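You operate a simulated robot arm through the tools that you are given. There is no shell and no other tool.

You run a simulated two-armed robot. Do the job below in one go: nothing can be reset, and whatever is moved stays where it is left.

TASK
Check the white finished cap's height. Over 45 mm goes in the rework bin, else back in its well.
Fine: swing the gauge arm aside again.

Only the result counts: the job must be done as asked and must still hold three seconds after the hand-in. Knocking over, shifting, dropping, spilling or breaking anything else fails it. A push-on lid holds only when it is set on centred and level and pressed home; a screw cap is set on level and turned clockwise until tight.

THE ROBOT
Two 7-joint arms with fingered hands on one trunk that stands fixed in place. Base frame: the origin is at the foot of the trunk, x ahead of it, y to its left, z up; the work surface is at about z = 860. Readings come in mm, degrees, newtons and seconds.
The left shoulder is at [60, 126, 1255], the right one opposite. With the tool pointing down near the work surface each hand reaches from about 100 to 700 mm from the base axis, measured 20 degrees to its own side. Payload 2.5 kg a hand.
The tool frame of a hand sits at the grasp point between the pads (the TCP): z along the fingers, y along the line on which they close. The tips reach 30 mm beyond it. The gripper opens to 104 mm; its body begins 35 mm behind the TCP. The gripper is a hand of 5 fingers: y runs from the thumb to the fingers, the wrist lies at [-15, -104, -178] in the tool frame, and closing takes about 1.5 s.
Orientation is that of the tool frame in the base frame, as [roll, pitch, yaw] about the fixed x, y, z axes, in that order (R = Rz(yaw) Ry(pitch) Rx(roll)). With the fingers straight down and the wrist toward the robot, the tool's x, y and z point along [0, 1, 0], [1, 0, 0] and [0, 0, -1] of the base frame.

THE INTERFACE
- The arms move only by the tool apply_moves. It takes "left_plan", "right_plan" or both (then of equal length, played together; a hand with none holds still); each is a list of rows, each a list of 6 numbers: the turn, a rotation vector about the tool's x, y, z in degrees, then the shift along the tool's x, y, z in mm. In form: [[rx, ry, rz, dx, dy, dz], ...]. A call has 1 to 20 rows; each row shifts and turns the commanded pose from where the row before left it, along the tool's axes as they then stand. "left_grip" and "right_grip" are, for a hand that has rows, the closure, from 0 (fully open) to 1 (shut), set as the call begins (left out, the last holds). A row lasts 0.2 s, in which the tool goes at most 50 mm and 8.6 degrees; a call with a longer step from one row to the next is refused whole, and so is a gripper value outside its range. Where a pose cannot be reached the arm comes as near as it can. A force on the tool above 40 N (or 10 N above the force at the start of the call, whichever is more), or a blocked arm, ends the call early, and 0.2 s more pass. Each finger travels about 153 mm/s and halts on what it meets, pressing with about 31 N; the grip force reading is that of the motor and also rises with nothing between the fingers. The clock runs only during rows and for 0.2 s after the last one: add rows that do not move to give the fingers time. It gives the time, the measured TCP pose, the force on the tool (base axes), the opening and the grip force at its end, in the units of the frame above (readings bear some noise), with the torque about the TCP (base axes, N m) and any sound that the robot's microphone picked up.
- Cameras (640 x 400 px; columns grow to the right, rows downward): "scene" is now at [120.6, 50.5, 1457.3]; the picture's right is [0.60, -0.80, 0.00], its down [-0.49, -0.37, -0.79] and it looks along [0.63, 0.47, -0.61] (base axes); focal length 320 px, centre (320, 200). "left" rides on the left gripper at [-80, -78, -141] in its tool frame; the picture's right is [-0.78, -0.30, 0.56], its down [0.53, -0.78, 0.33] and it looks along [0.33, 0.56, 0.76] (tool axes); focal length 247 px, centre (320, 200). "right" rides on the right gripper at [80, -78, -141] in its tool frame; the picture's right is [-0.78, 0.30, -0.56], its down [-0.53, -0.78, 0.33] and it looks along [-0.33, 0.56, 0.76] (tool axes); focal length 247 px, centre (320, 200). There is no depth. A picture from a camera that has moved, and an enlarged one, comes with that camera's place and axes in the base frame and with its lens. The place of the scene camera against the robot may be out by one fixed shift of up to 12 mm in any direction.
- camera(camera): a new picture of that camera. It takes no simulated time.
- slide_trunk(by): slides the trunk up (or, below 0, down) by that many mm; the arms and the scene camera ride with it, the base frame stays. It gives what a move gives, with no picture.
- curl_fingers(index, middle, ring, little, thumb_bend, thumb_turn, hand): sets how far each is bent, from 0 (flat) to 1 (curled in); at 0.3 the hand is open as for a grip, at 0.7 the pads meet at the TCP. One left out holds its place. A second passes; each finger stops where it meets its share of the squeeze, and holds until it gets a number again. A gripper value or a shape takes the hand back. It gives what a move gives, with no picture; readings hold the bend of each and the force on index, middle, ring, little, thumb and palm. thumb_turn goes from beside the hand (0) to across from the fingers (1), as for a grip.
- hand_shape(shape, hand): the hand has 5 fingers and takes this shape, open, in about a second: jaw (thumb against the fingers, like two jaws); tri (thumb and two fingers); tip (a fingertip pinch); poke (one finger out to press); point (the index stretched); flat (the hand flat); cup (the hand cupped); fist (a fist). The gripper value then closes the fingers along that shape, each until it touches; the sizes above hold for jaw. It gives what a move gives, with no picture.
- aim_head(pan, tilt): turns the head with the scene camera to pan (to the left, within 86 degrees either way) and tilt (down, from -29 to 69), counted from straight ahead of the robot. It gives what a move gives.
- inspect(camera, box): a new picture of the part [left, top, right, bottom] of that camera's present view, enlarged. It takes no simulated time.
- hand_in(): hands the job in; it is judged then, once.

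Places have to be worked out from the pictures, the camera data and where the tool is seen. Open the grippers and draw the arms clear of the work before you hand the job in, unless the task says otherwise.

The tools are called after "Request:" as a command line: name --argument value ..., lists and objects as JSON in quotes. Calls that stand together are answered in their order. apply_moves: Moves the arms, as the interface text tells. Its arguments: {"type":"object","properties":{"left_plan":{"type":"array"},"left_grip":{"type":"number"},"right_plan":{"type":"array"},"right_grip":{"type":"number"}},"required":[]} The other tools are called the same way: slide_trunk (by) moves the trunk up or down; hand_shape (shape, hand) gives the hand a shape; curl_fingers (index, middle, ring, little, thumb_bend, thumb_turn, hand) moves the fingers one by one; aim_head (pan, tilt) turns the head that bears the scene camera; camera (camera) takes a picture; inspect (camera, box) takes an enlarged picture of a part of a camera's view; hand_in () hands the job in.

At the start:

```text
time_s: 0.0
left_tcp_pos: [334.7, 436.2, 1243.6]
left_ee_rot: [180.0, 0.0, 89.8]
left_ft_force: [0.2, -0.5, -0.2]
left_ft_torque: [0.03, 0.0, 0.02]
left_finger_gap: 103.7
left_grasp_force: 0.0
left_shape: jaw
left_bend: [0.3, 0.3, 0.3, 0.3, 0.3, 0.98]
left_finger forces: [0.0, 0.0, 0.1, 0.1, 0.0, 0.1]
right_tcp_pos: [437.7, 68.7, 1191.9]
right_ee_rot: [180.0, 0.0, 89.8]
right_ft_force: [-0.1, 0.0, -0.7]
right_ft_torque: [0.02, -0.02, 0.01]
right_finger_gap: 103.7
right_grasp_force: 0.0
right_shape: jaw
right_bend: [0.3, 0.3, 0.3, 0.3, 0.3, 0.98]
right_finger forces: [0.1, 0.1, 0.1, 0.0, 0.0, 0.0]
trunk travel left (down, up): [-650.0, 290.0]
head pan, tilt (commanded): [36.7, 37.7]
```

scene: 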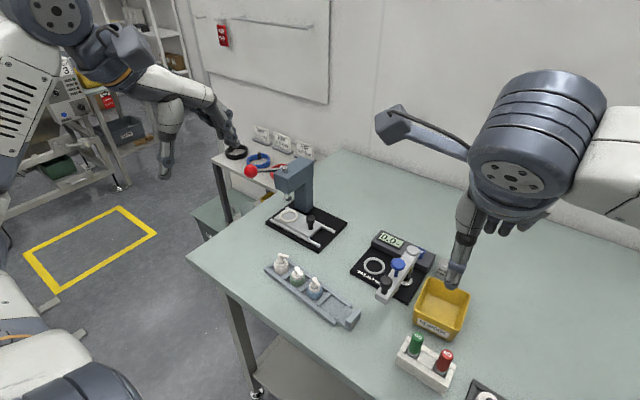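
right: 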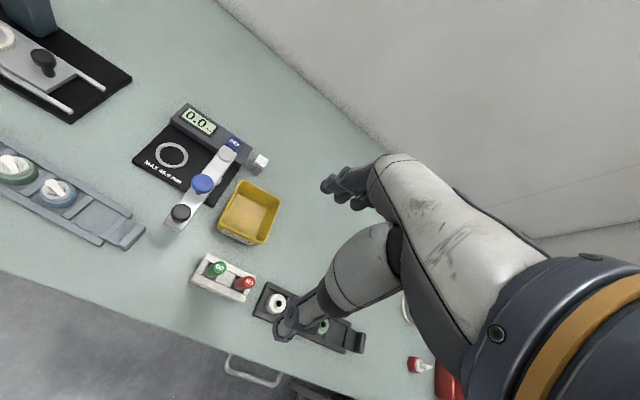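
left: 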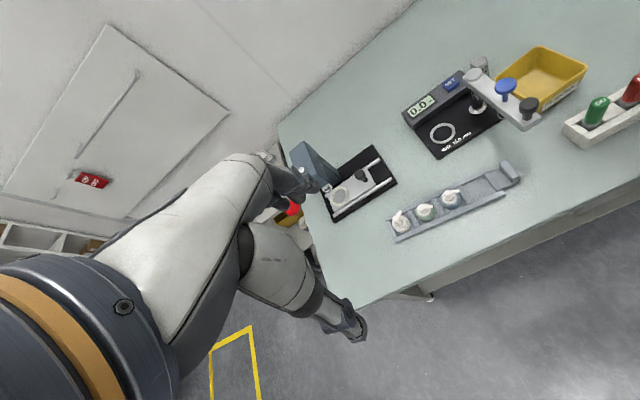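

I start by looking closely at the scene: the gauge, the rails with caps, and the trays. The clock does not run during pictures.

Request:
inspect --camera "scene" --box '[240, 200, 480, 350]'

Request:
inspect --camera "right" --box '[120, 80, 300, 250]'

Request:
inspect --camera "right" --box '[180, 240, 400, 380]'

Request:
inspect --camera "left" --box '[370, 40, 610, 250]'

```text
2.67 times, centred on (360, 275) of scene
camera zoom: at [120.6, 50.5, 1457.3], right [0.6, -0.8, 0.0], down [-0.49, -0.37, -0.79], along [0.63, 0.47, -0.61], focal length 854 px, centre (213, 0)
```

zoom: 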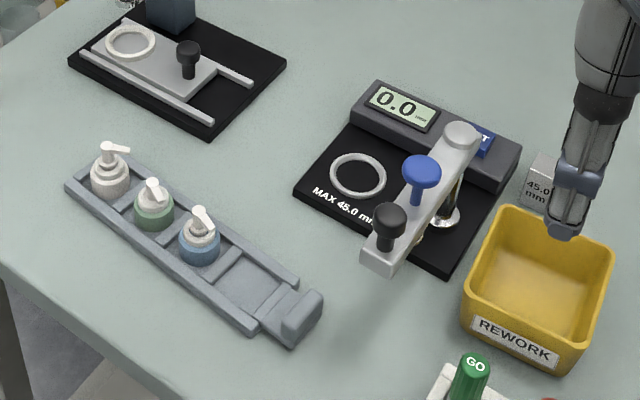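

```text
2.35 times, centred on (210, 165) of right
camera zoom: at [359.2, 149.3, 1332.6], right [0.3, -0.78, 0.56], down [-0.78, -0.53, -0.33], along [0.56, -0.33, -0.76], focal length 581 px, centre (579, 282)
```

zoom: 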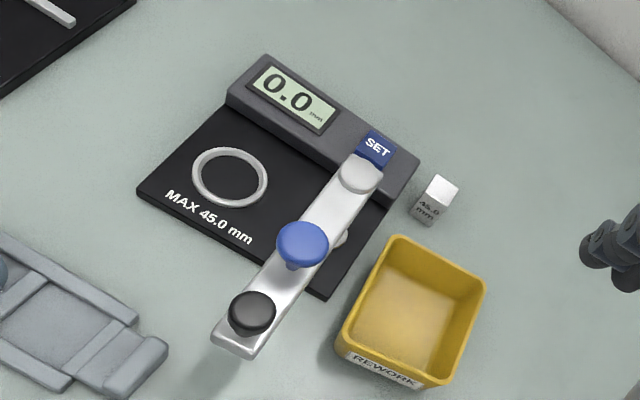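

```text
2.86 times, centred on (290, 310) of right
camera zoom: at [359.2, 149.3, 1332.6], right [0.3, -0.78, 0.56], down [-0.78, -0.53, -0.33], along [0.56, -0.33, -0.76], focal length 706 px, centre (406, -114)
```

zoom: 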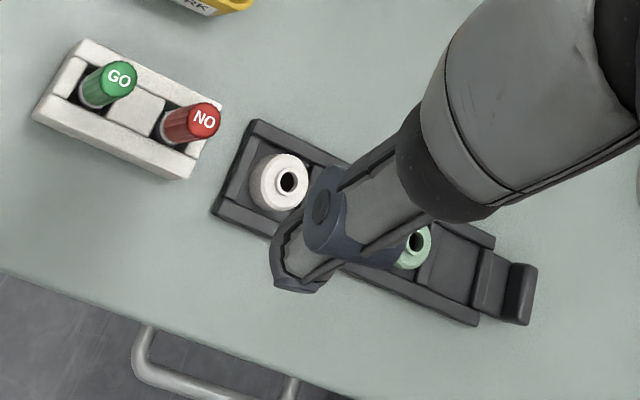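

```text
1.90 times, centred on (490, 145) of left
camera zoom: at [256.6, 355.5, 1383.6], right [-0.3, -0.78, -0.56], down [-0.78, 0.54, -0.33], along [0.56, 0.33, -0.76], focal length 470 px, centre (-4, 305)
```

zoom: 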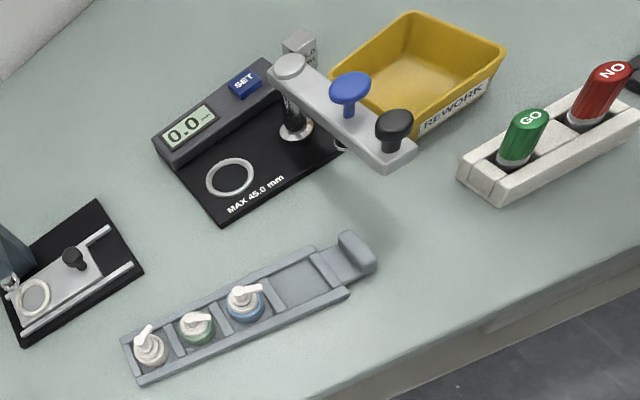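

The light tray on the left holds three caps with spouts (the finished ones: white, green, blue), and the dark tray on the right holds caps with open holes. I move the right arm to the right to clear the gauge area, with no contact expected.

Request:
apply_moves --right_plan '[[0, 0, 0, -40, 0, 0], [0, 0, 0, -40, 0, 0], [0, 0, 0, -40, 0, 0], [0, 0, 0, -40, 0, 0], [0, 0, 0, -40, 0, 0], [0, 0, 0, -40, 0, 0], [0, 0, 0, -40, 0, 0]]'

Request:
camera --camera "scene"

Request:
camera --camera "right"

```text
time_s: 1.6
left_tcp_pos: [334.0, 434.6, 1243.8]
left_ee_rot: [180.0, -0.1, 89.9]
left_ft_force: [1.1, 0.4, -0.6]
left_ft_torque: [0.05, 0.0, 0.01]
left_finger_gap: 103.6
left_grasp_force: 0.1
left_shape: jaw
left_bend: [0.3, 0.3, 0.3, 0.3, 0.3, 0.98]
left_finger forces: [0.0, 0.0, 0.0, 0.0, 0.0, 0.1]
right_tcp_pos: [434.9, -210.4, 1189.5]
right_ee_rot: [179.9, -0.1, 89.9]
right_ft_force: [0.6, 0.2, -0.2]
right_ft_torque: [0.0, 0.01, 0.02]
right_finger_gap: 103.9
right_grasp_force: 0.0
right_shape: jaw
right_bend: [0.3, 0.3, 0.3, 0.3, 0.3, 0.98]
right_finger forces: [0.1, 0.0, 0.1, 0.0, 0.0, 0.0]
trunk travel left (down, up): [-650.0, 290.0]
head pan, tilt (commanded): [36.7, 37.7]
```

```text
taken
camera scene: at [120.3, 49.9, 1457.4], right [0.6, -0.8, 0.0], down [-0.49, -0.36, -0.79], along [0.63, 0.47, -0.61], focal length 320 px, centre (320, 200)
```

scene: 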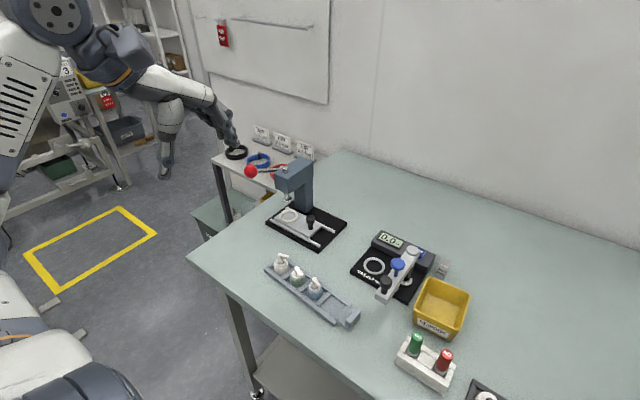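

```text
taken
camera right: at [356.2, -130.2, 1330.6], right [0.3, -0.78, 0.56], down [-0.78, -0.53, -0.33], along [0.56, -0.33, -0.76], focal length 247 px, centre (320, 200)
```

right: 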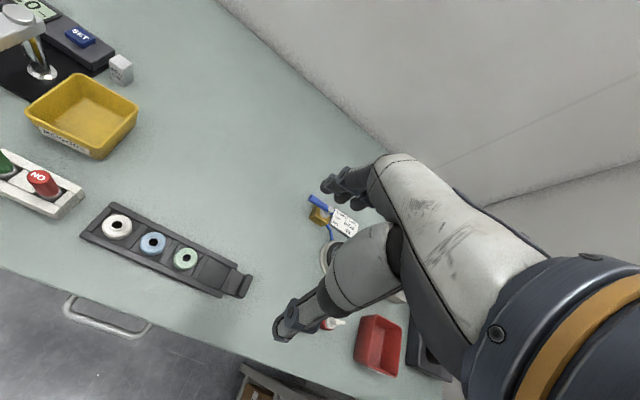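

The dark tray holds plain ring bodies, so the finished caps are those with spouts in the light tray. I turn the head right to see the rest of the table before working.

Request:
aim_head --pan 0 --tilt 40

Request:
camera --camera "scene"

```text
time_s: 2.6
left_tcp_pos: [334.9, 435.6, 1243.7]
left_ee_rot: [-180.0, 0.0, 89.9]
left_ft_force: [0.2, 0.2, -0.4]
left_ft_torque: [0.01, -0.03, 0.01]
left_finger_gap: 103.8
left_grasp_force: 0.0
left_shape: jaw
left_bend: [0.3, 0.3, 0.3, 0.3, 0.3, 0.98]
left_finger forces: [0.0, 0.0, 0.0, 0.1, 0.0, 0.1]
right_tcp_pos: [435.5, -209.5, 1188.5]
right_ee_rot: [180.0, 0.0, 90.0]
right_ft_force: [0.1, -0.2, -0.4]
right_ft_torque: [0.03, -0.02, -0.02]
right_finger_gap: 103.7
right_grasp_force: 0.0
right_shape: jaw
right_bend: [0.3, 0.3, 0.3, 0.3, 0.3, 0.98]
right_finger forces: [0.1, 0.1, 0.1, 0.0, 0.0, 0.0]
trunk travel left (down, up): [-650.0, 290.0]
head pan, tilt (commanded): [0.0, 40.0]
```

```text
taken
camera scene: at [136.2, -1.1, 1453.9], right [0.0, -1.0, 0.0], down [-0.64, 0.0, -0.77], along [0.77, 0.0, -0.64], focal length 320 px, centre (320, 200)
```

scene: 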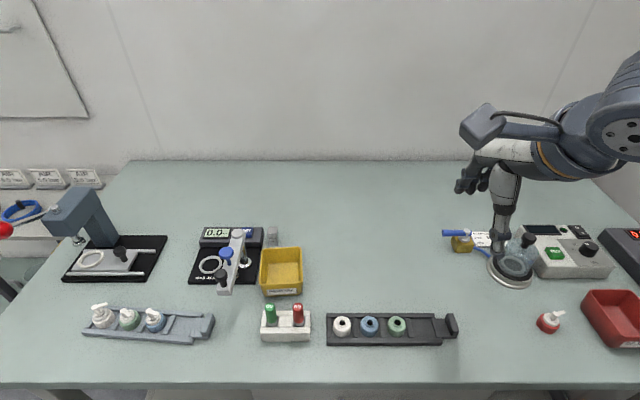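

The table layout is clear. I aim the head at the gauge and light tray and bring the left hand over to look closely, staying well above everything (z ≈ 1080).

Request:
aim_head --pan 28 --tilt 46

Request:
apply_moves --left_plan '[[0, 0, 0, -30, 20, 20], [0, 0, 0, -40, 25, 15], [0, 0, 0, -40, 25, 15], [0, 0, 0, -40, 25, 15], [0, 0, 0, -40, 25, 15], [0, 0, 0, -10, 15, 15], [0, 0, 0, 0, 0, 20], [0, 0, 0, 0, 0, 20], [0, 0, 0, 0, 0, 20]]'

Request:
camera --camera "left"

Request:
camera --camera "scene"

```text
time_s: 3.6
left_tcp_pos: [334.8, 435.4, 1241.9]
left_ee_rot: [179.9, 0.0, 89.9]
left_ft_force: [0.3, -0.1, 0.0]
left_ft_torque: [-0.03, -0.02, -0.03]
left_finger_gap: 104.0
left_grasp_force: 0.1
left_shape: jaw
left_bend: [0.3, 0.3, 0.3, 0.3, 0.3, 0.98]
left_finger forces: [0.0, 0.1, 0.1, 0.0, 0.0, 0.0]
right_tcp_pos: [434.8, -208.7, 1188.1]
right_ee_rot: [179.9, 0.0, 89.9]
right_ft_force: [0.0, 0.5, 0.9]
right_ft_torque: [-0.01, -0.02, 0.05]
right_finger_gap: 103.5
right_grasp_force: 0.0
right_shape: jaw
right_bend: [0.3, 0.3, 0.3, 0.3, 0.3, 0.98]
right_finger forces: [0.0, 0.1, 0.0, 0.1, 0.0, 0.0]
trunk travel left (down, up): [-650.0, 290.0]
head pan, tilt (commanded): [28.0, 46.0]
```

```text
time_s: 5.6
left_tcp_pos: [468.6, 234.9, 1086.9]
left_ee_rot: [-180.0, -0.1, 89.9]
left_ft_force: [0.6, 0.8, 0.0]
left_ft_torque: [0.02, -0.01, 0.0]
left_finger_gap: 103.8
left_grasp_force: 0.0
left_shape: jaw
left_bend: [0.3, 0.3, 0.3, 0.3, 0.3, 0.98]
left_finger forces: [0.0, 0.0, 0.0, 0.0, 0.0, 0.1]
right_tcp_pos: [435.0, -209.2, 1188.3]
right_ee_rot: [-179.9, -0.1, 89.9]
right_ft_force: [-0.5, -0.8, 0.2]
right_ft_torque: [-0.02, 0.02, 0.0]
right_finger_gap: 103.5
right_grasp_force: 0.0
right_shape: jaw
right_bend: [0.3, 0.3, 0.3, 0.3, 0.3, 0.98]
right_finger forces: [0.0, 0.0, 0.0, 0.0, 0.1, 0.0]
trunk travel left (down, up): [-650.0, 290.0]
head pan, tilt (commanded): [28.0, 46.0]
```

```text
taken
camera left: at [391.4, 155.8, 1227.8], right [-0.3, -0.78, -0.56], down [-0.78, 0.54, -0.33], along [0.56, 0.33, -0.76], focal length 247 px, centre (320, 200)
```

left: 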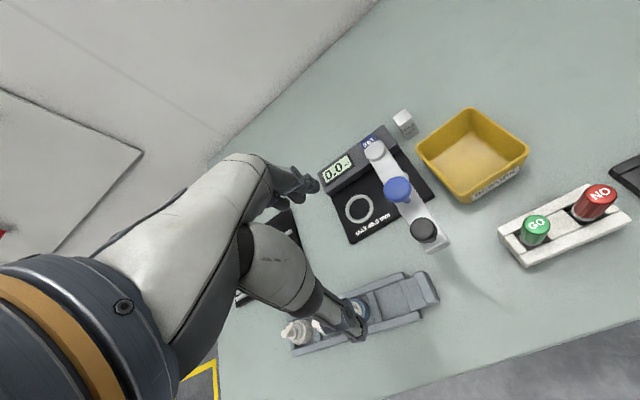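

```text
taken
camera scene: at [122.5, 36.6, 1445.2], right [0.47, -0.88, 0.0], down [-0.64, -0.34, -0.69], along [0.61, 0.33, -0.72], focal length 320 px, centre (320, 200)
```

scene: 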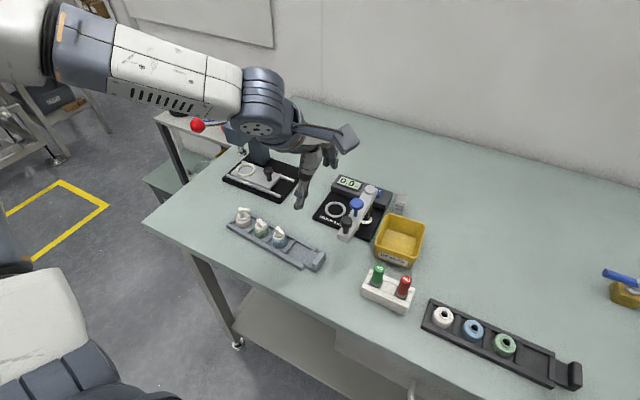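

The left camera now has the gauge in view. I enlarge the gauge and the caps to understand the gauge arm's mechanism.

Request:
inspect --camera "left" --box '[300, 90, 480, 260]'

Request:
inspect --camera "scene" --box '[300, 160, 440, 270]'

Request:
inspect --camera "scene" --box '[210, 190, 340, 280]'

```text
2.35 times, centred on (390, 175) of left
camera zoom: at [391.4, 155.8, 1227.8], right [-0.3, -0.78, -0.56], down [-0.78, 0.54, -0.33], along [0.56, 0.33, -0.76], focal length 581 px, centre (155, 259)
```

zoom: 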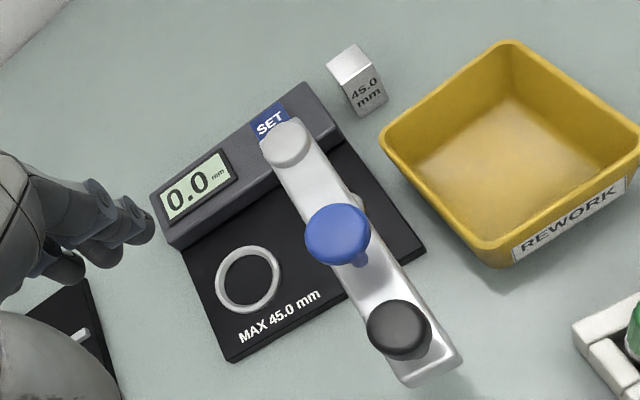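

```text
3.64 times, centred on (370, 215) of scene
camera zoom: at [122.5, 36.6, 1445.2], right [0.47, -0.88, 0.0], down [-0.64, -0.34, -0.69], along [0.61, 0.33, -0.72], focal length 1165 px, centre (138, 146)
```

zoom: 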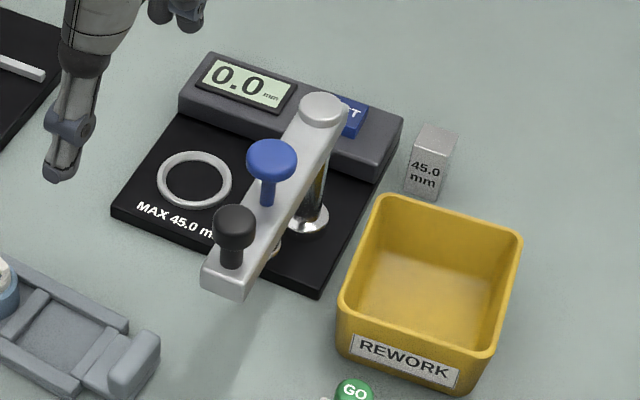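

```text
4.44 times, centred on (275, 235) of scene
camera zoom: at [122.5, 36.6, 1445.2], right [0.47, -0.88, 0.0], down [-0.64, -0.34, -0.69], along [0.61, 0.33, -0.72], focal length 1424 px, centre (520, 44)
```

zoom: 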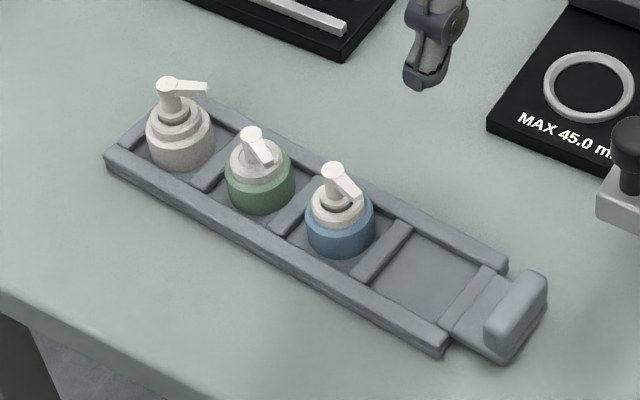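

The gauge arm now points toward −x, its post near (600,172), ring near (593,250), blue plunger about 78 mm from the post and black handle about 110 mm. The white cap sits near (458,415). I try the narrow "tip" shape on the left hand, to keep clear of the green cap, and look at it.

Request:
hand_shape --hand "left" --shape "tip"

Request:
camera --camera "left"

Request:
inspect --camera "scene" --box '[220, 80, 380, 220]'

```text
time_s: 6.5
left_tcp_pos: [469.6, 235.0, 1089.1]
left_ee_rot: [-180.0, 0.1, 89.9]
left_ft_force: [-0.2, 0.8, -0.6]
left_ft_torque: [-0.02, 0.0, 0.01]
left_finger_gap: 103.8
left_grasp_force: 0.0
left_shape: tip
left_bend: [0.3, 0.98, 0.99, 0.99, 0.3, 0.98]
left_finger forces: [0.1, 0.0, 0.0, 0.1, 0.1, 0.0]
right_tcp_pos: [434.4, -209.0, 1188.4]
right_ee_rot: [180.0, -0.1, 89.9]
right_ft_force: [0.9, -0.6, 0.1]
right_ft_torque: [0.0, 0.02, -0.03]
right_finger_gap: 103.6
right_grasp_force: 0.1
right_shape: jaw
right_bend: [0.3, 0.3, 0.3, 0.3, 0.3, 0.98]
right_finger forces: [0.0, 0.0, 0.1, 0.0, 0.0, 0.1]
trunk travel left (down, up): [-650.0, 290.0]
head pan, tilt (commanded): [28.0, 46.0]
```

```text
taken
camera left: at [391.3, 155.7, 1228.3], right [-0.3, -0.78, -0.56], down [-0.78, 0.54, -0.33], along [0.56, 0.33, -0.76], focal length 247 px, centre (320, 200)
```

left: 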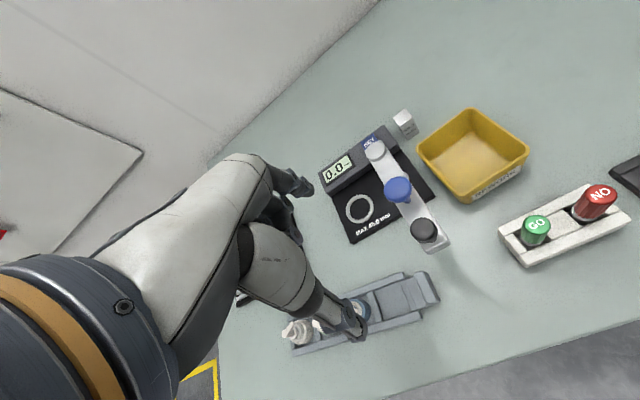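

```text
2.86 times, centred on (300, 150) of scene
camera zoom: at [122.3, 36.6, 1445.2], right [0.47, -0.88, 0.0], down [-0.64, -0.34, -0.69], along [0.61, 0.33, -0.72], focal length 915 px, centre (377, 343)
```

zoom: 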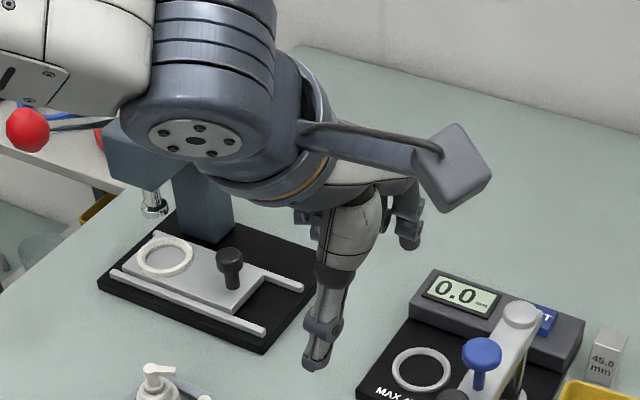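

Tip shape leaves only index and thumb extended. I move the left hand toward +y so its camera gets a close, unobstructed look at the white cap, staying at z ≈ 1000.

Request:
apply_moves --left_plan '[[0, 0, 0, 29, -20, 5], [0, 0, 0, 29, -20, 5], [0, 0, 0, 29, -20, 10], [0, 0, 0, 29, -15, 10], [0, 0, 0, 29, -15, 10], [0, 0, 0, 30, 0, 16], [0, 0, 0, 30, 0, 16], [0, 0, 0, 30, 0, 16]]'

Request:
camera --camera "left"

Request:
camera --camera "scene"

```text
time_s: 8.3
left_tcp_pos: [379.7, 472.6, 1000.2]
left_ee_rot: [-180.0, 0.0, 89.9]
left_ft_force: [-0.6, 0.5, 0.4]
left_ft_torque: [-0.01, -0.02, 0.0]
left_finger_gap: 103.7
left_grasp_force: 0.1
left_shape: tip
left_bend: [0.3, 0.98, 0.99, 0.99, 0.3, 0.98]
left_finger forces: [0.0, 0.1, 0.1, 0.1, 0.0, 0.1]
right_tcp_pos: [435.7, -209.2, 1188.6]
right_ee_rot: [-180.0, 0.0, 89.8]
right_ft_force: [0.4, 0.8, 0.3]
right_ft_torque: [0.03, -0.01, 0.01]
right_finger_gap: 103.6
right_grasp_force: 0.0
right_shape: jaw
right_bend: [0.3, 0.3, 0.3, 0.3, 0.3, 0.98]
right_finger forces: [0.1, 0.0, 0.1, 0.1, 0.0, 0.1]
trunk travel left (down, up): [-650.0, 290.0]
head pan, tilt (commanded): [28.0, 46.0]
```

```text
taken
camera left: at [302.3, 392.5, 1140.9], right [-0.3, -0.78, -0.56], down [-0.78, 0.54, -0.33], along [0.56, 0.33, -0.76], focal length 247 px, centre (320, 200)
```

left: 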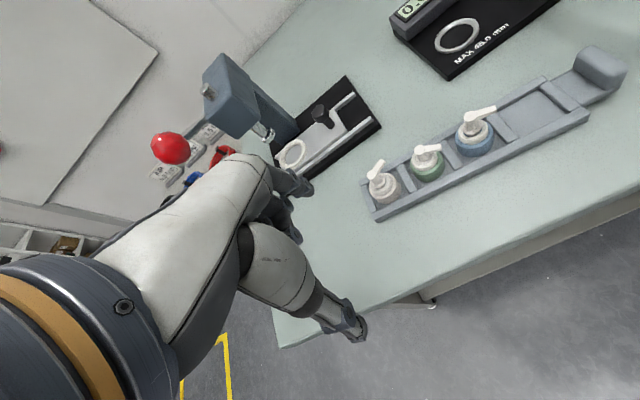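

```text
taken
camera scene: at [122.4, 37.0, 1445.2], right [0.47, -0.88, 0.0], down [-0.64, -0.34, -0.69], along [0.61, 0.33, -0.72], focal length 320 px, centre (320, 200)
```

scene: 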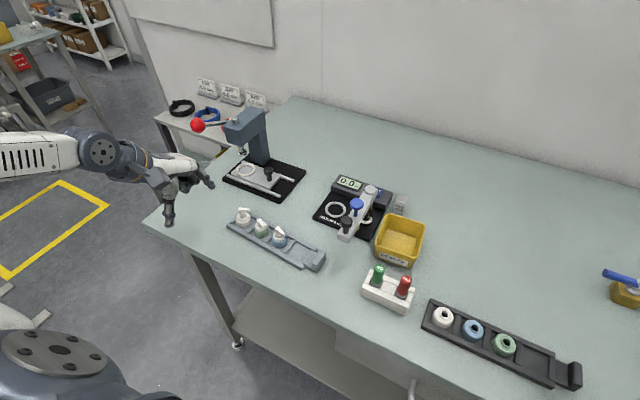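

Request:
inspect --camera "left" --box '[340, 90, 520, 230]'

Request:
inspect --camera "scene" --box '[220, 195, 340, 280]'

```text
2.86 times, centred on (430, 160) of left
camera zoom: at [302.3, 392.5, 1140.9], right [-0.3, -0.78, -0.56], down [-0.78, 0.54, -0.33], along [0.56, 0.33, -0.76], focal length 706 px, centre (6, 314)
```

zoom: 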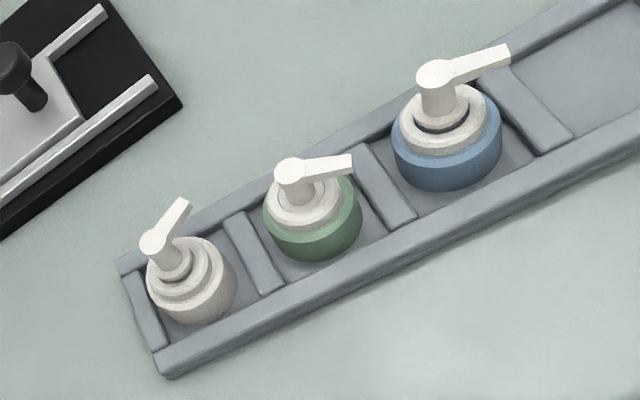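

```text
4.71 times, centred on (280, 238) of scene
camera zoom: at [122.4, 37.0, 1445.2], right [0.47, -0.88, 0.0], down [-0.64, -0.34, -0.69], along [0.61, 0.33, -0.72], focal length 1507 px, centre (508, 24)
```

zoom: 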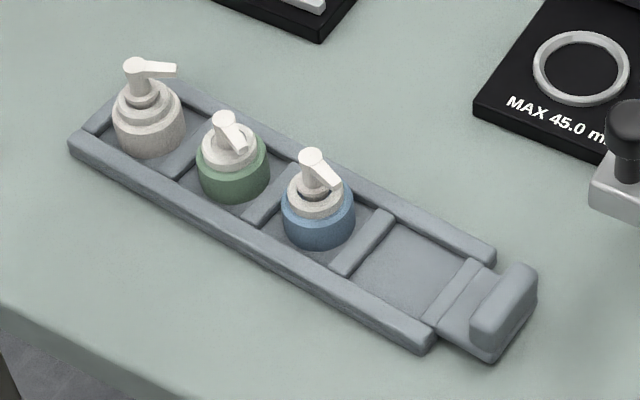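

The white cap appears near (450–456, 424), spout pointing toward −y (slightly +x), so closing along x avoids both the spout and the green cap. I close the pinch partly in free air to learn how the tips look at a gap near the cap's width.

Request:
apply_moves --left_plan '[[0, 0, 0, 0, 0, 0], [0, 0, 0, 0, 0, 0], [0, 0, 0, 0, 0, 0], [0, 0, 0, 0, 0, 0], [0, 0, 0, 0, 0, 0]]' --left_grip 0.6

Request:
inspect --camera "left" --box '[200, 120, 460, 360]'

Request:
inspect --camera "scene" --box '[130, 130, 250, 240]'

```text
time_s: 9.5
left_tcp_pos: [380.8, 471.4, 1000.8]
left_ee_rot: [180.0, 0.1, 89.9]
left_ft_force: [0.1, -0.1, 0.7]
left_ft_torque: [-0.02, -0.01, 0.03]
left_finger_gap: 42.3
left_grasp_force: 0.1
left_shape: tip
left_bend: [0.73, 0.98, 0.99, 0.99, 0.72, 1.0]
left_finger forces: [0.0, 0.1, 0.0, 0.0, 0.0, 0.1]
right_tcp_pos: [434.7, -208.5, 1188.8]
right_ee_rot: [-180.0, 0.0, 89.9]
right_ft_force: [0.4, -0.7, -0.4]
right_ft_torque: [0.0, -0.01, -0.01]
right_finger_gap: 103.8
right_grasp_force: 0.1
right_shape: jaw
right_bend: [0.3, 0.3, 0.3, 0.3, 0.3, 0.98]
right_finger forces: [0.0, 0.0, 0.0, 0.0, 0.0, 0.0]
trunk travel left (down, up): [-650.0, 290.0]
head pan, tilt (commanded): [28.0, 46.0]
```

```text
1.67 times, centred on (330, 240) of left
camera zoom: at [302.2, 391.8, 1141.3], right [-0.3, -0.78, -0.56], down [-0.78, 0.54, -0.33], along [0.56, 0.33, -0.76], focal length 412 px, centre (303, 133)
```

zoom: 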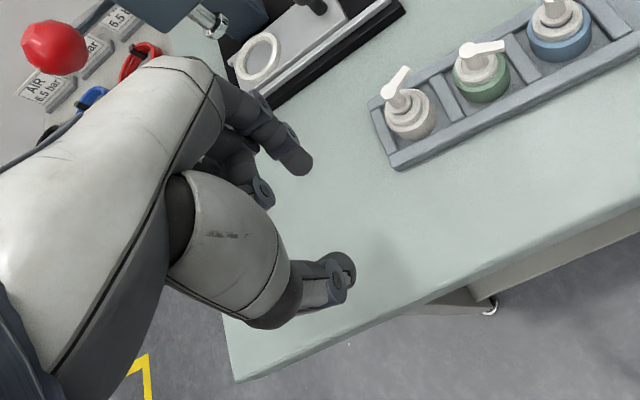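

```text
3.64 times, centred on (190, 185) of scene
camera zoom: at [122.3, 36.6, 1445.2], right [0.47, -0.88, 0.0], down [-0.64, -0.34, -0.69], along [0.61, 0.33, -0.72], focal length 1165 px, centre (793, 254)
```

zoom: 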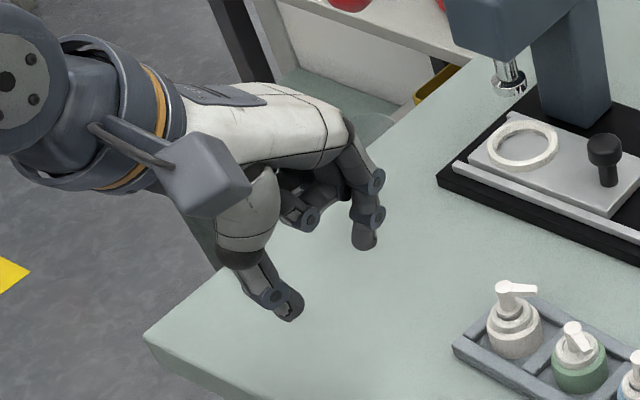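

Tips oppose at about 30 mm beyond the TCP as expected. I enlarge the white cap to judge its body height and rail height.

Request:
inspect --camera "left" --box '[355, 150, 425, 225]'

Request:
inspect --camera "scene" --box '[222, 200, 282, 240]'

```text
5.33 times, centred on (390, 188) of left
camera zoom: at [302.2, 391.8, 1141.3], right [-0.3, -0.78, -0.56], down [-0.78, 0.54, -0.33], along [0.56, 0.33, -0.76], focal length 1317 px, centre (-53, 267)
```

zoom: 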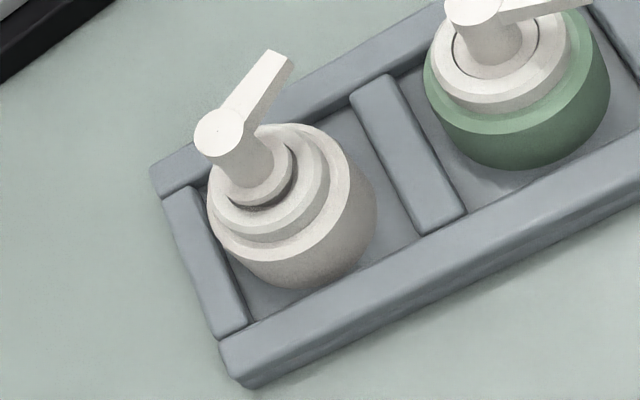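

```text
10.00 times, centred on (252, 220) of scene
camera zoom: at [122.3, 36.6, 1445.2], right [0.47, -0.88, 0.0], down [-0.64, -0.34, -0.69], along [0.61, 0.33, -0.72], focal length 3203 px, centre (1000, 0)
```

zoom: 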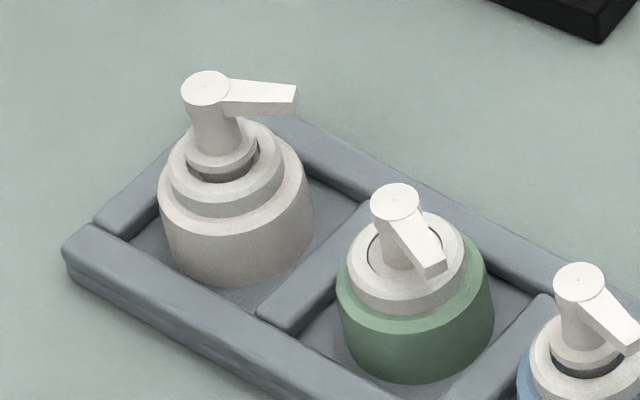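

Body diameter is about 36 mm, its rim near z ≈ 885, nozzle top near z ≈ 915; tray rails top near z ≈ 870. I compare with the "tri" shape, which would hold the cap more steadily, still in free air.

Request:
hand_shape --hand "left" --shape "tri"

Request:
apply_moves --left_plan '[[0, 0, 0, 0, 0, 0], [0, 0, 0, 0, 0, 0], [0, 0, 0, 0, 0, 0], [0, 0, 0, 0, 0, 0], [0, 0, 0, 0, 0, 0]]' --left_grip 0.6

Request:
inspect --camera "left" --box '[200, 120, 460, 360]'

Request:
inspect --camera "scene" --box '[130, 130, 250, 240]'

```text
time_s: 10.4
left_tcp_pos: [380.9, 472.1, 999.7]
left_ee_rot: [-180.0, 0.0, 89.9]
left_ft_force: [-0.1, 0.4, -0.4]
left_ft_torque: [-0.01, 0.02, -0.02]
left_finger_gap: 103.7
left_grasp_force: 0.1
left_shape: tri
left_bend: [0.3, 0.3, 0.99, 0.99, 0.3, 0.98]
left_finger forces: [0.0, 0.1, 0.1, 0.0, 0.0, 0.1]
right_tcp_pos: [434.3, -209.3, 1189.6]
right_ee_rot: [180.0, 0.0, 90.0]
right_ft_force: [-0.4, -0.7, -0.8]
right_ft_torque: [-0.02, -0.01, 0.0]
right_finger_gap: 103.5
right_grasp_force: 0.1
right_shape: jaw
right_bend: [0.3, 0.3, 0.3, 0.3, 0.3, 0.98]
right_finger forces: [0.0, 0.0, 0.0, 0.0, 0.1, 0.0]
trunk travel left (down, up): [-650.0, 290.0]
head pan, tilt (commanded): [28.0, 46.0]
```

```text
time_s: 11.6
left_tcp_pos: [379.6, 472.3, 1000.4]
left_ee_rot: [-180.0, 0.0, 89.9]
left_ft_force: [-0.2, 0.0, 0.2]
left_ft_torque: [0.01, -0.02, -0.01]
left_finger_gap: 42.0
left_grasp_force: 0.0
left_shape: tri
left_bend: [0.74, 0.49, 0.99, 0.99, 0.72, 1.0]
left_finger forces: [0.0, 0.0, 0.1, 0.0, 0.0, 0.0]
right_tcp_pos: [434.2, -209.5, 1188.2]
right_ee_rot: [179.9, 0.0, 89.9]
right_ft_force: [0.0, -0.6, -0.3]
right_ft_torque: [-0.01, 0.03, -0.02]
right_finger_gap: 104.0
right_grasp_force: 0.0
right_shape: jaw
right_bend: [0.3, 0.3, 0.3, 0.3, 0.3, 0.98]
right_finger forces: [0.0, 0.0, 0.1, 0.0, 0.1, 0.0]
trunk travel left (down, up): [-650.0, 290.0]
head pan, tilt (commanded): [28.0, 46.0]
```

```text
1.67 times, centred on (330, 240) of left
camera zoom: at [302.2, 391.8, 1141.3], right [-0.3, -0.78, -0.56], down [-0.78, 0.54, -0.33], along [0.56, 0.33, -0.76], focal length 412 px, centre (303, 133)
```

zoom: 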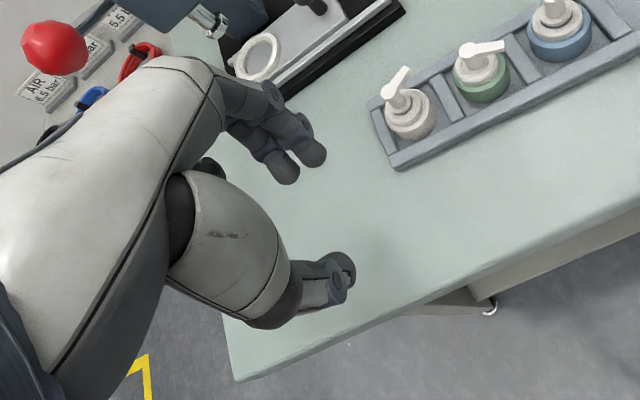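

```text
3.64 times, centred on (190, 185) of scene
camera zoom: at [122.3, 36.6, 1445.2], right [0.47, -0.88, 0.0], down [-0.64, -0.34, -0.69], along [0.61, 0.33, -0.72], focal length 1165 px, centre (793, 254)
```

zoom: 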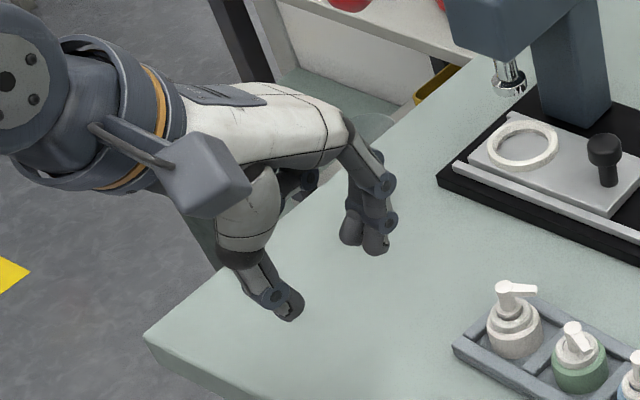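

Tri gives a steady three-point hold: thumb on −x, index and middle straddling on +x. I open and move above the white cap at (455, 422.5), keeping z = 1000, then check alignment.

Request:
apply_moves --left_plan '[[0, 0, 0, -12.4, 18.8, 0], [0, 0, 0, -12.4, 18.8, 0], [0, 0, 0, -12.4, 18.8, 0], [0, 0, 0, -12.4, 18.8, 0], [0, 0, 0, 0, 0, 0]]' --left_grip 0.0

Request:
camera --camera "left"

Request:
camera --camera "scene"

```text
time_s: 12.8
left_tcp_pos: [454.5, 422.5, 1000.9]
left_ee_rot: [180.0, -0.1, 90.0]
left_ft_force: [0.0, 0.0, 0.1]
left_ft_torque: [-0.02, -0.02, 0.03]
left_finger_gap: 103.8
left_grasp_force: 0.0
left_shape: tri
left_bend: [0.3, 0.3, 0.99, 0.99, 0.3, 0.98]
left_finger forces: [0.0, 0.1, 0.1, 0.1, 0.1, 0.0]
right_tcp_pos: [435.1, -208.2, 1188.5]
right_ee_rot: [-179.9, 0.0, 89.9]
right_ft_force: [1.2, -0.5, 1.0]
right_ft_torque: [0.0, 0.01, -0.02]
right_finger_gap: 103.4
right_grasp_force: 0.0
right_shape: jaw
right_bend: [0.3, 0.3, 0.3, 0.3, 0.3, 0.98]
right_finger forces: [0.0, 0.0, 0.0, 0.0, 0.1, 0.0]
trunk travel left (down, up): [-650.0, 290.0]
head pan, tilt (commanded): [28.0, 46.0]
```

```text
taken
camera left: at [377.0, 341.4, 1141.6], right [-0.3, -0.78, -0.56], down [-0.78, 0.54, -0.33], along [0.56, 0.33, -0.76], focal length 247 px, centre (320, 200)
```

left: 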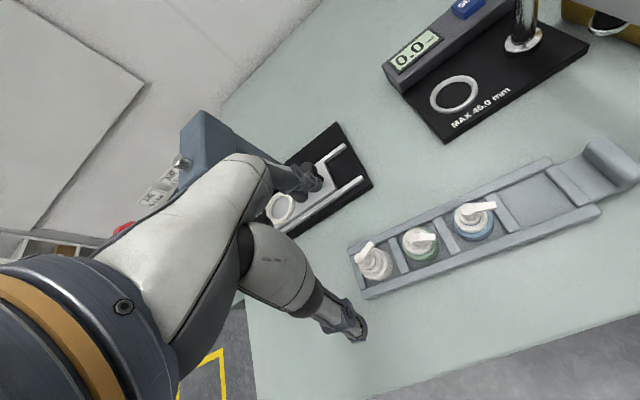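

```text
taken
camera scene: at [122.2, 36.6, 1445.2], right [0.47, -0.88, 0.0], down [-0.64, -0.34, -0.69], along [0.61, 0.33, -0.72], focal length 320 px, centre (320, 200)
```

scene: 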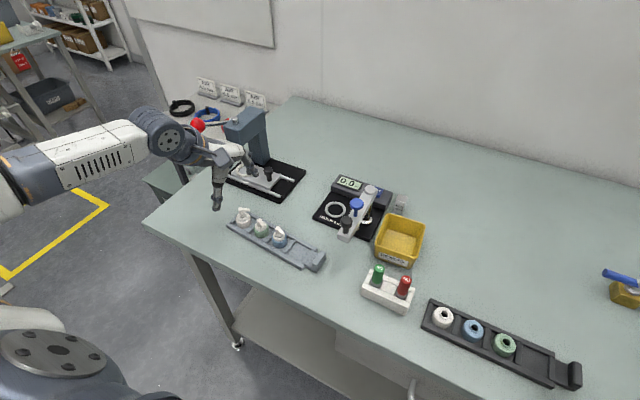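

Checking the white cap in this second view to triangulate its place.

Request:
inspect --camera "left" --box '[340, 220, 420, 300]'

```text
5.00 times, centred on (380, 260) of left
camera zoom: at [377.0, 341.4, 1141.6], right [-0.3, -0.78, -0.56], down [-0.78, 0.54, -0.33], along [0.56, 0.33, -0.76], focal length 1235 px, centre (20, -100)
```

zoom: 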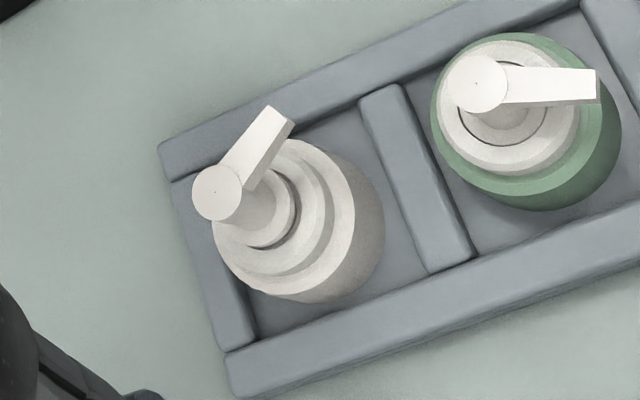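

Triangulating both views: body rim at (454.3, 421.9, 886.5), nozzle top z ≈ 915, rail tops z ≈ 871. The hand is centred over it, so I descend to z ≈ 930 and look again.

Request:
apply_moves --left_plan '[[0, 0, 0, 0, 0, 15], [0, 0, 0, 0, 0, 15], [0, 0, 0, 0, 0, 15], [0, 0, 0, 0, 0, 15], [0, 0, 0, 0, 0, 10]]' --left_grip 0.0

Request:
inspect --camera "left" --box '[220, 150, 480, 380]'

Request:
inspect --camera "scene" --box '[190, 140, 310, 250]'

```text
time_s: 14.0
left_tcp_pos: [455.2, 421.1, 930.0]
left_ee_rot: [180.0, 0.0, 89.8]
left_ft_force: [0.8, -0.3, 0.1]
left_ft_torque: [-0.02, 0.0, 0.0]
left_finger_gap: 103.7
left_grasp_force: 0.0
left_shape: tri
left_bend: [0.3, 0.3, 0.99, 0.99, 0.3, 0.98]
left_finger forces: [0.0, 0.0, 0.0, 0.0, 0.0, 0.0]
right_tcp_pos: [434.5, -209.6, 1189.3]
right_ee_rot: [-179.9, 0.0, 89.9]
right_ft_force: [0.3, 0.2, 0.4]
right_ft_torque: [0.02, -0.05, -0.01]
right_finger_gap: 103.6
right_grasp_force: 0.1
right_shape: jaw
right_bend: [0.3, 0.3, 0.3, 0.3, 0.3, 0.98]
right_finger forces: [0.0, 0.0, 0.0, 0.1, 0.1, 0.1]
trunk travel left (down, up): [-650.0, 290.0]
head pan, tilt (commanded): [28.0, 46.0]
```

```text
1.74 times, centred on (350, 265) of left
camera zoom: at [377.4, 342.0, 1070.4], right [-0.3, -0.78, -0.56], down [-0.78, 0.54, -0.33], along [0.56, 0.33, -0.76], focal length 430 px, centre (268, 87)
```

zoom: 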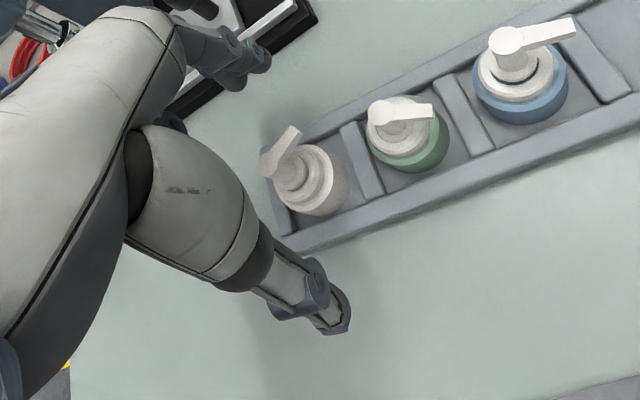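

```text
3.64 times, centred on (250, 195) of scene
camera zoom: at [122.3, 36.6, 1445.2], right [0.47, -0.88, 0.0], down [-0.64, -0.34, -0.69], along [0.61, 0.33, -0.72], focal length 1165 px, centre (574, 218)
```

zoom: 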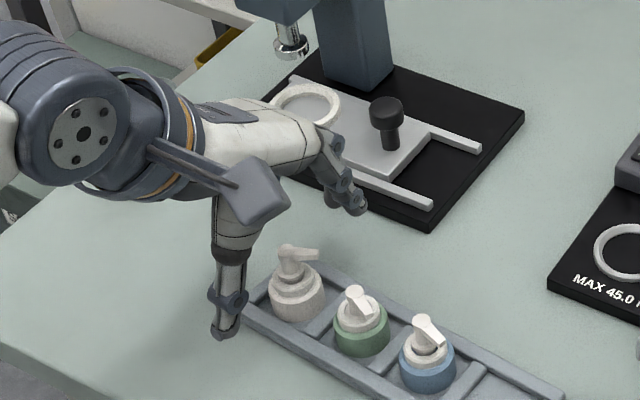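

The cap sits centred between thumb and fingers, with the press base about 20 mm beyond the fingers. I narrow the opening slightly and go down to z ≈ 905 (tips ≈ 875, just above the rails).

Request:
apply_moves --left_plan '[[0, 0, 0, 0, 0, 0], [0, 0, 0, 0.5, -0.3, 5], [0, 0, 0, 0, 0, 5], [0, 0, 0, 0, 0, 5], [0, 0, 0, 0, 0, 5], [0, 0, 0, 0, 0, 5], [0, 0, 0, 0, 0, 0]]' --left_grip 0.25

Request:
inspect --camera "left" --box '[220, 150, 480, 380]'

Request:
inspect --camera "scene" --box '[200, 160, 300, 250]'

```text
time_s: 15.6
left_tcp_pos: [454.5, 421.8, 905.3]
left_ee_rot: [179.9, 0.0, 89.9]
left_ft_force: [-1.2, -0.6, -0.2]
left_ft_torque: [0.04, 0.0, -0.02]
left_finger_gap: 78.5
left_grasp_force: 0.0
left_shape: tri
left_bend: [0.27, 0.35, 0.99, 0.99, 0.54, 0.99]
left_finger forces: [0.0, 0.0, 0.0, 0.0, 0.1, 0.1]
right_tcp_pos: [435.7, -209.4, 1188.9]
right_ee_rot: [-179.9, 0.0, 89.9]
right_ft_force: [-0.4, -0.7, 0.4]
right_ft_torque: [0.0, 0.0, -0.03]
right_finger_gap: 103.7
right_grasp_force: 0.0
right_shape: jaw
right_bend: [0.3, 0.3, 0.3, 0.3, 0.3, 0.98]
right_finger forces: [0.0, 0.1, 0.0, 0.1, 0.0, 0.0]
trunk travel left (down, up): [-650.0, 290.0]
head pan, tilt (commanded): [28.0, 46.0]
```

```text
1.74 times, centred on (350, 265) of left
camera zoom: at [376.5, 341.8, 1045.6], right [-0.3, -0.78, -0.56], down [-0.78, 0.54, -0.33], along [0.56, 0.33, -0.76], focal length 430 px, centre (268, 87)
```

zoom: 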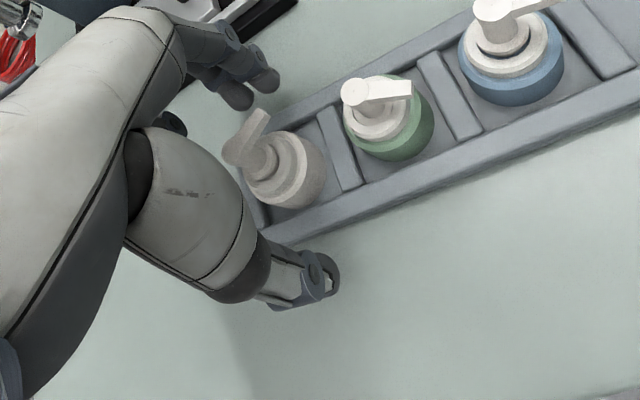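

```text
4.44 times, centred on (250, 205) of scene
camera zoom: at [122.3, 36.6, 1445.2], right [0.47, -0.88, 0.0], down [-0.64, -0.34, -0.69], along [0.61, 0.33, -0.72], focal length 1424 px, centre (631, 178)
```

zoom: 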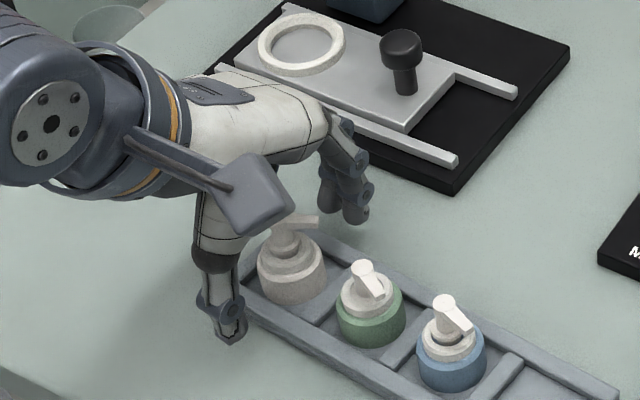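

Tips look to be just above the rails on both sides of the white cap. I close the hand on the body and wait.

Request:
apply_moves --left_plan '[[0, 0, 0, 0, 0, 0], [0, 0, 0, 0, 0, 0], [0, 0, 0, 0, 0, 0], [0, 0, 0, 0, 0, 0], [0, 0, 0, 0, 0, 0], [0, 0, 0, 0, 0, 0], [0, 0, 0, 0, 0, 0]]' --left_grip 0.85

Request:
inspect --camera "left" --box '[220, 150, 480, 380]'

Request:
inspect --camera "scene" --box '[200, 160, 300, 250]'

```text
time_s: 17.2
left_tcp_pos: [454.7, 422.3, 905.9]
left_ee_rot: [180.0, 0.0, 89.9]
left_ft_force: [0.1, 0.3, -1.2]
left_ft_torque: [-0.01, -0.01, 0.0]
left_finger_gap: 23.6
left_grasp_force: 10.0
left_shape: tri
left_bend: [0.73, 0.56, 1.0, 1.0, 0.73, 1.0]
left_finger forces: [5.2, 5.7, 0.0, 0.0, 10.5, 0.0]
right_tcp_pos: [434.7, -208.2, 1189.5]
right_ee_rot: [180.0, -0.1, 89.9]
right_ft_force: [0.9, -0.7, 0.0]
right_ft_torque: [0.0, -0.02, -0.01]
right_finger_gap: 103.8
right_grasp_force: 0.1
right_shape: jaw
right_bend: [0.3, 0.3, 0.3, 0.3, 0.3, 0.98]
right_finger forces: [0.1, 0.0, 0.0, 0.0, 0.0, 0.0]
trunk travel left (down, up): [-650.0, 290.0]
head pan, tilt (commanded): [28.0, 46.0]
```

```text
1.74 times, centred on (350, 265) of left
camera zoom: at [376.5, 341.9, 1045.7], right [-0.3, -0.78, -0.56], down [-0.78, 0.54, -0.33], along [0.56, 0.33, -0.76], focal length 430 px, centre (268, 87)
```

zoom: 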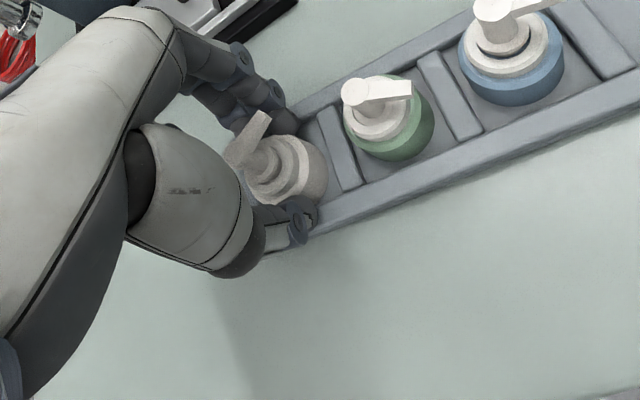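

```text
4.44 times, centred on (250, 205) of scene
camera zoom: at [122.3, 36.6, 1445.2], right [0.47, -0.88, 0.0], down [-0.64, -0.34, -0.69], along [0.61, 0.33, -0.72], focal length 1424 px, centre (631, 178)
```

zoom: 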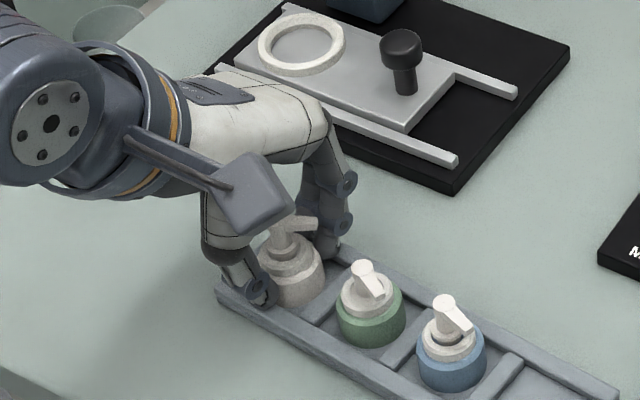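

All three pads press on the cap (5/6/10 N). I lift slowly 20 mm straight up and check that the cap comes along level.

Request:
apply_moves --left_plan '[[0, 0, 0, 0, 0, -3], [0, 0, 0, 0, 0, -4], [0, 0, 0, 0, 0, -5], [0, 0, 0, 0, 0, -8]]'

Request:
inspect --camera "left" --box '[220, 150, 480, 380]'

Request:
inspect --camera "scene" --box '[200, 160, 300, 250]'

```text
time_s: 18.2
left_tcp_pos: [454.5, 421.4, 926.3]
left_ee_rot: [-179.9, -0.2, 89.9]
left_ft_force: [-0.1, -0.4, 0.8]
left_ft_torque: [-0.01, -0.01, -0.02]
left_finger_gap: 23.4
left_grasp_force: 10.2
left_shape: tri
left_bend: [0.73, 0.56, 1.0, 1.0, 0.73, 1.0]
left_finger forces: [5.0, 5.6, 0.1, 0.0, 10.5, 0.0]
right_tcp_pos: [435.6, -208.7, 1189.5]
right_ee_rot: [-180.0, 0.1, 89.9]
right_ft_force: [0.1, -0.5, -0.1]
right_ft_torque: [0.0, -0.02, 0.01]
right_finger_gap: 103.9
right_grasp_force: 0.1
right_shape: jaw
right_bend: [0.3, 0.3, 0.3, 0.3, 0.3, 0.98]
right_finger forces: [0.0, 0.0, 0.0, 0.0, 0.1, 0.0]
trunk travel left (down, up): [-650.0, 290.0]
head pan, tilt (commanded): [28.0, 46.0]
```

```text
1.74 times, centred on (350, 265) of left
camera zoom: at [376.5, 341.7, 1065.7], right [-0.3, -0.78, -0.56], down [-0.78, 0.54, -0.33], along [0.56, 0.33, -0.76], focal length 430 px, centre (268, 87)
```

zoom: 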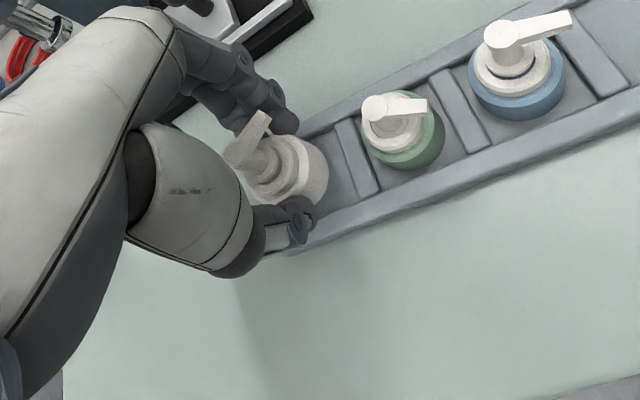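

```text
4.44 times, centred on (250, 205) of scene
camera zoom: at [122.2, 36.6, 1445.2], right [0.47, -0.88, 0.0], down [-0.64, -0.34, -0.69], along [0.61, 0.33, -0.72], focal length 1424 px, centre (631, 178)
```

zoom: 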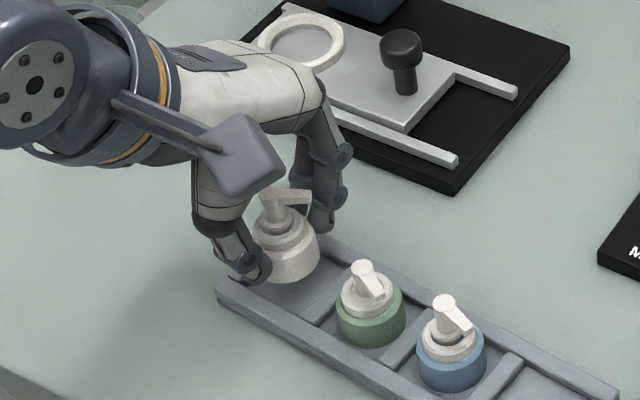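

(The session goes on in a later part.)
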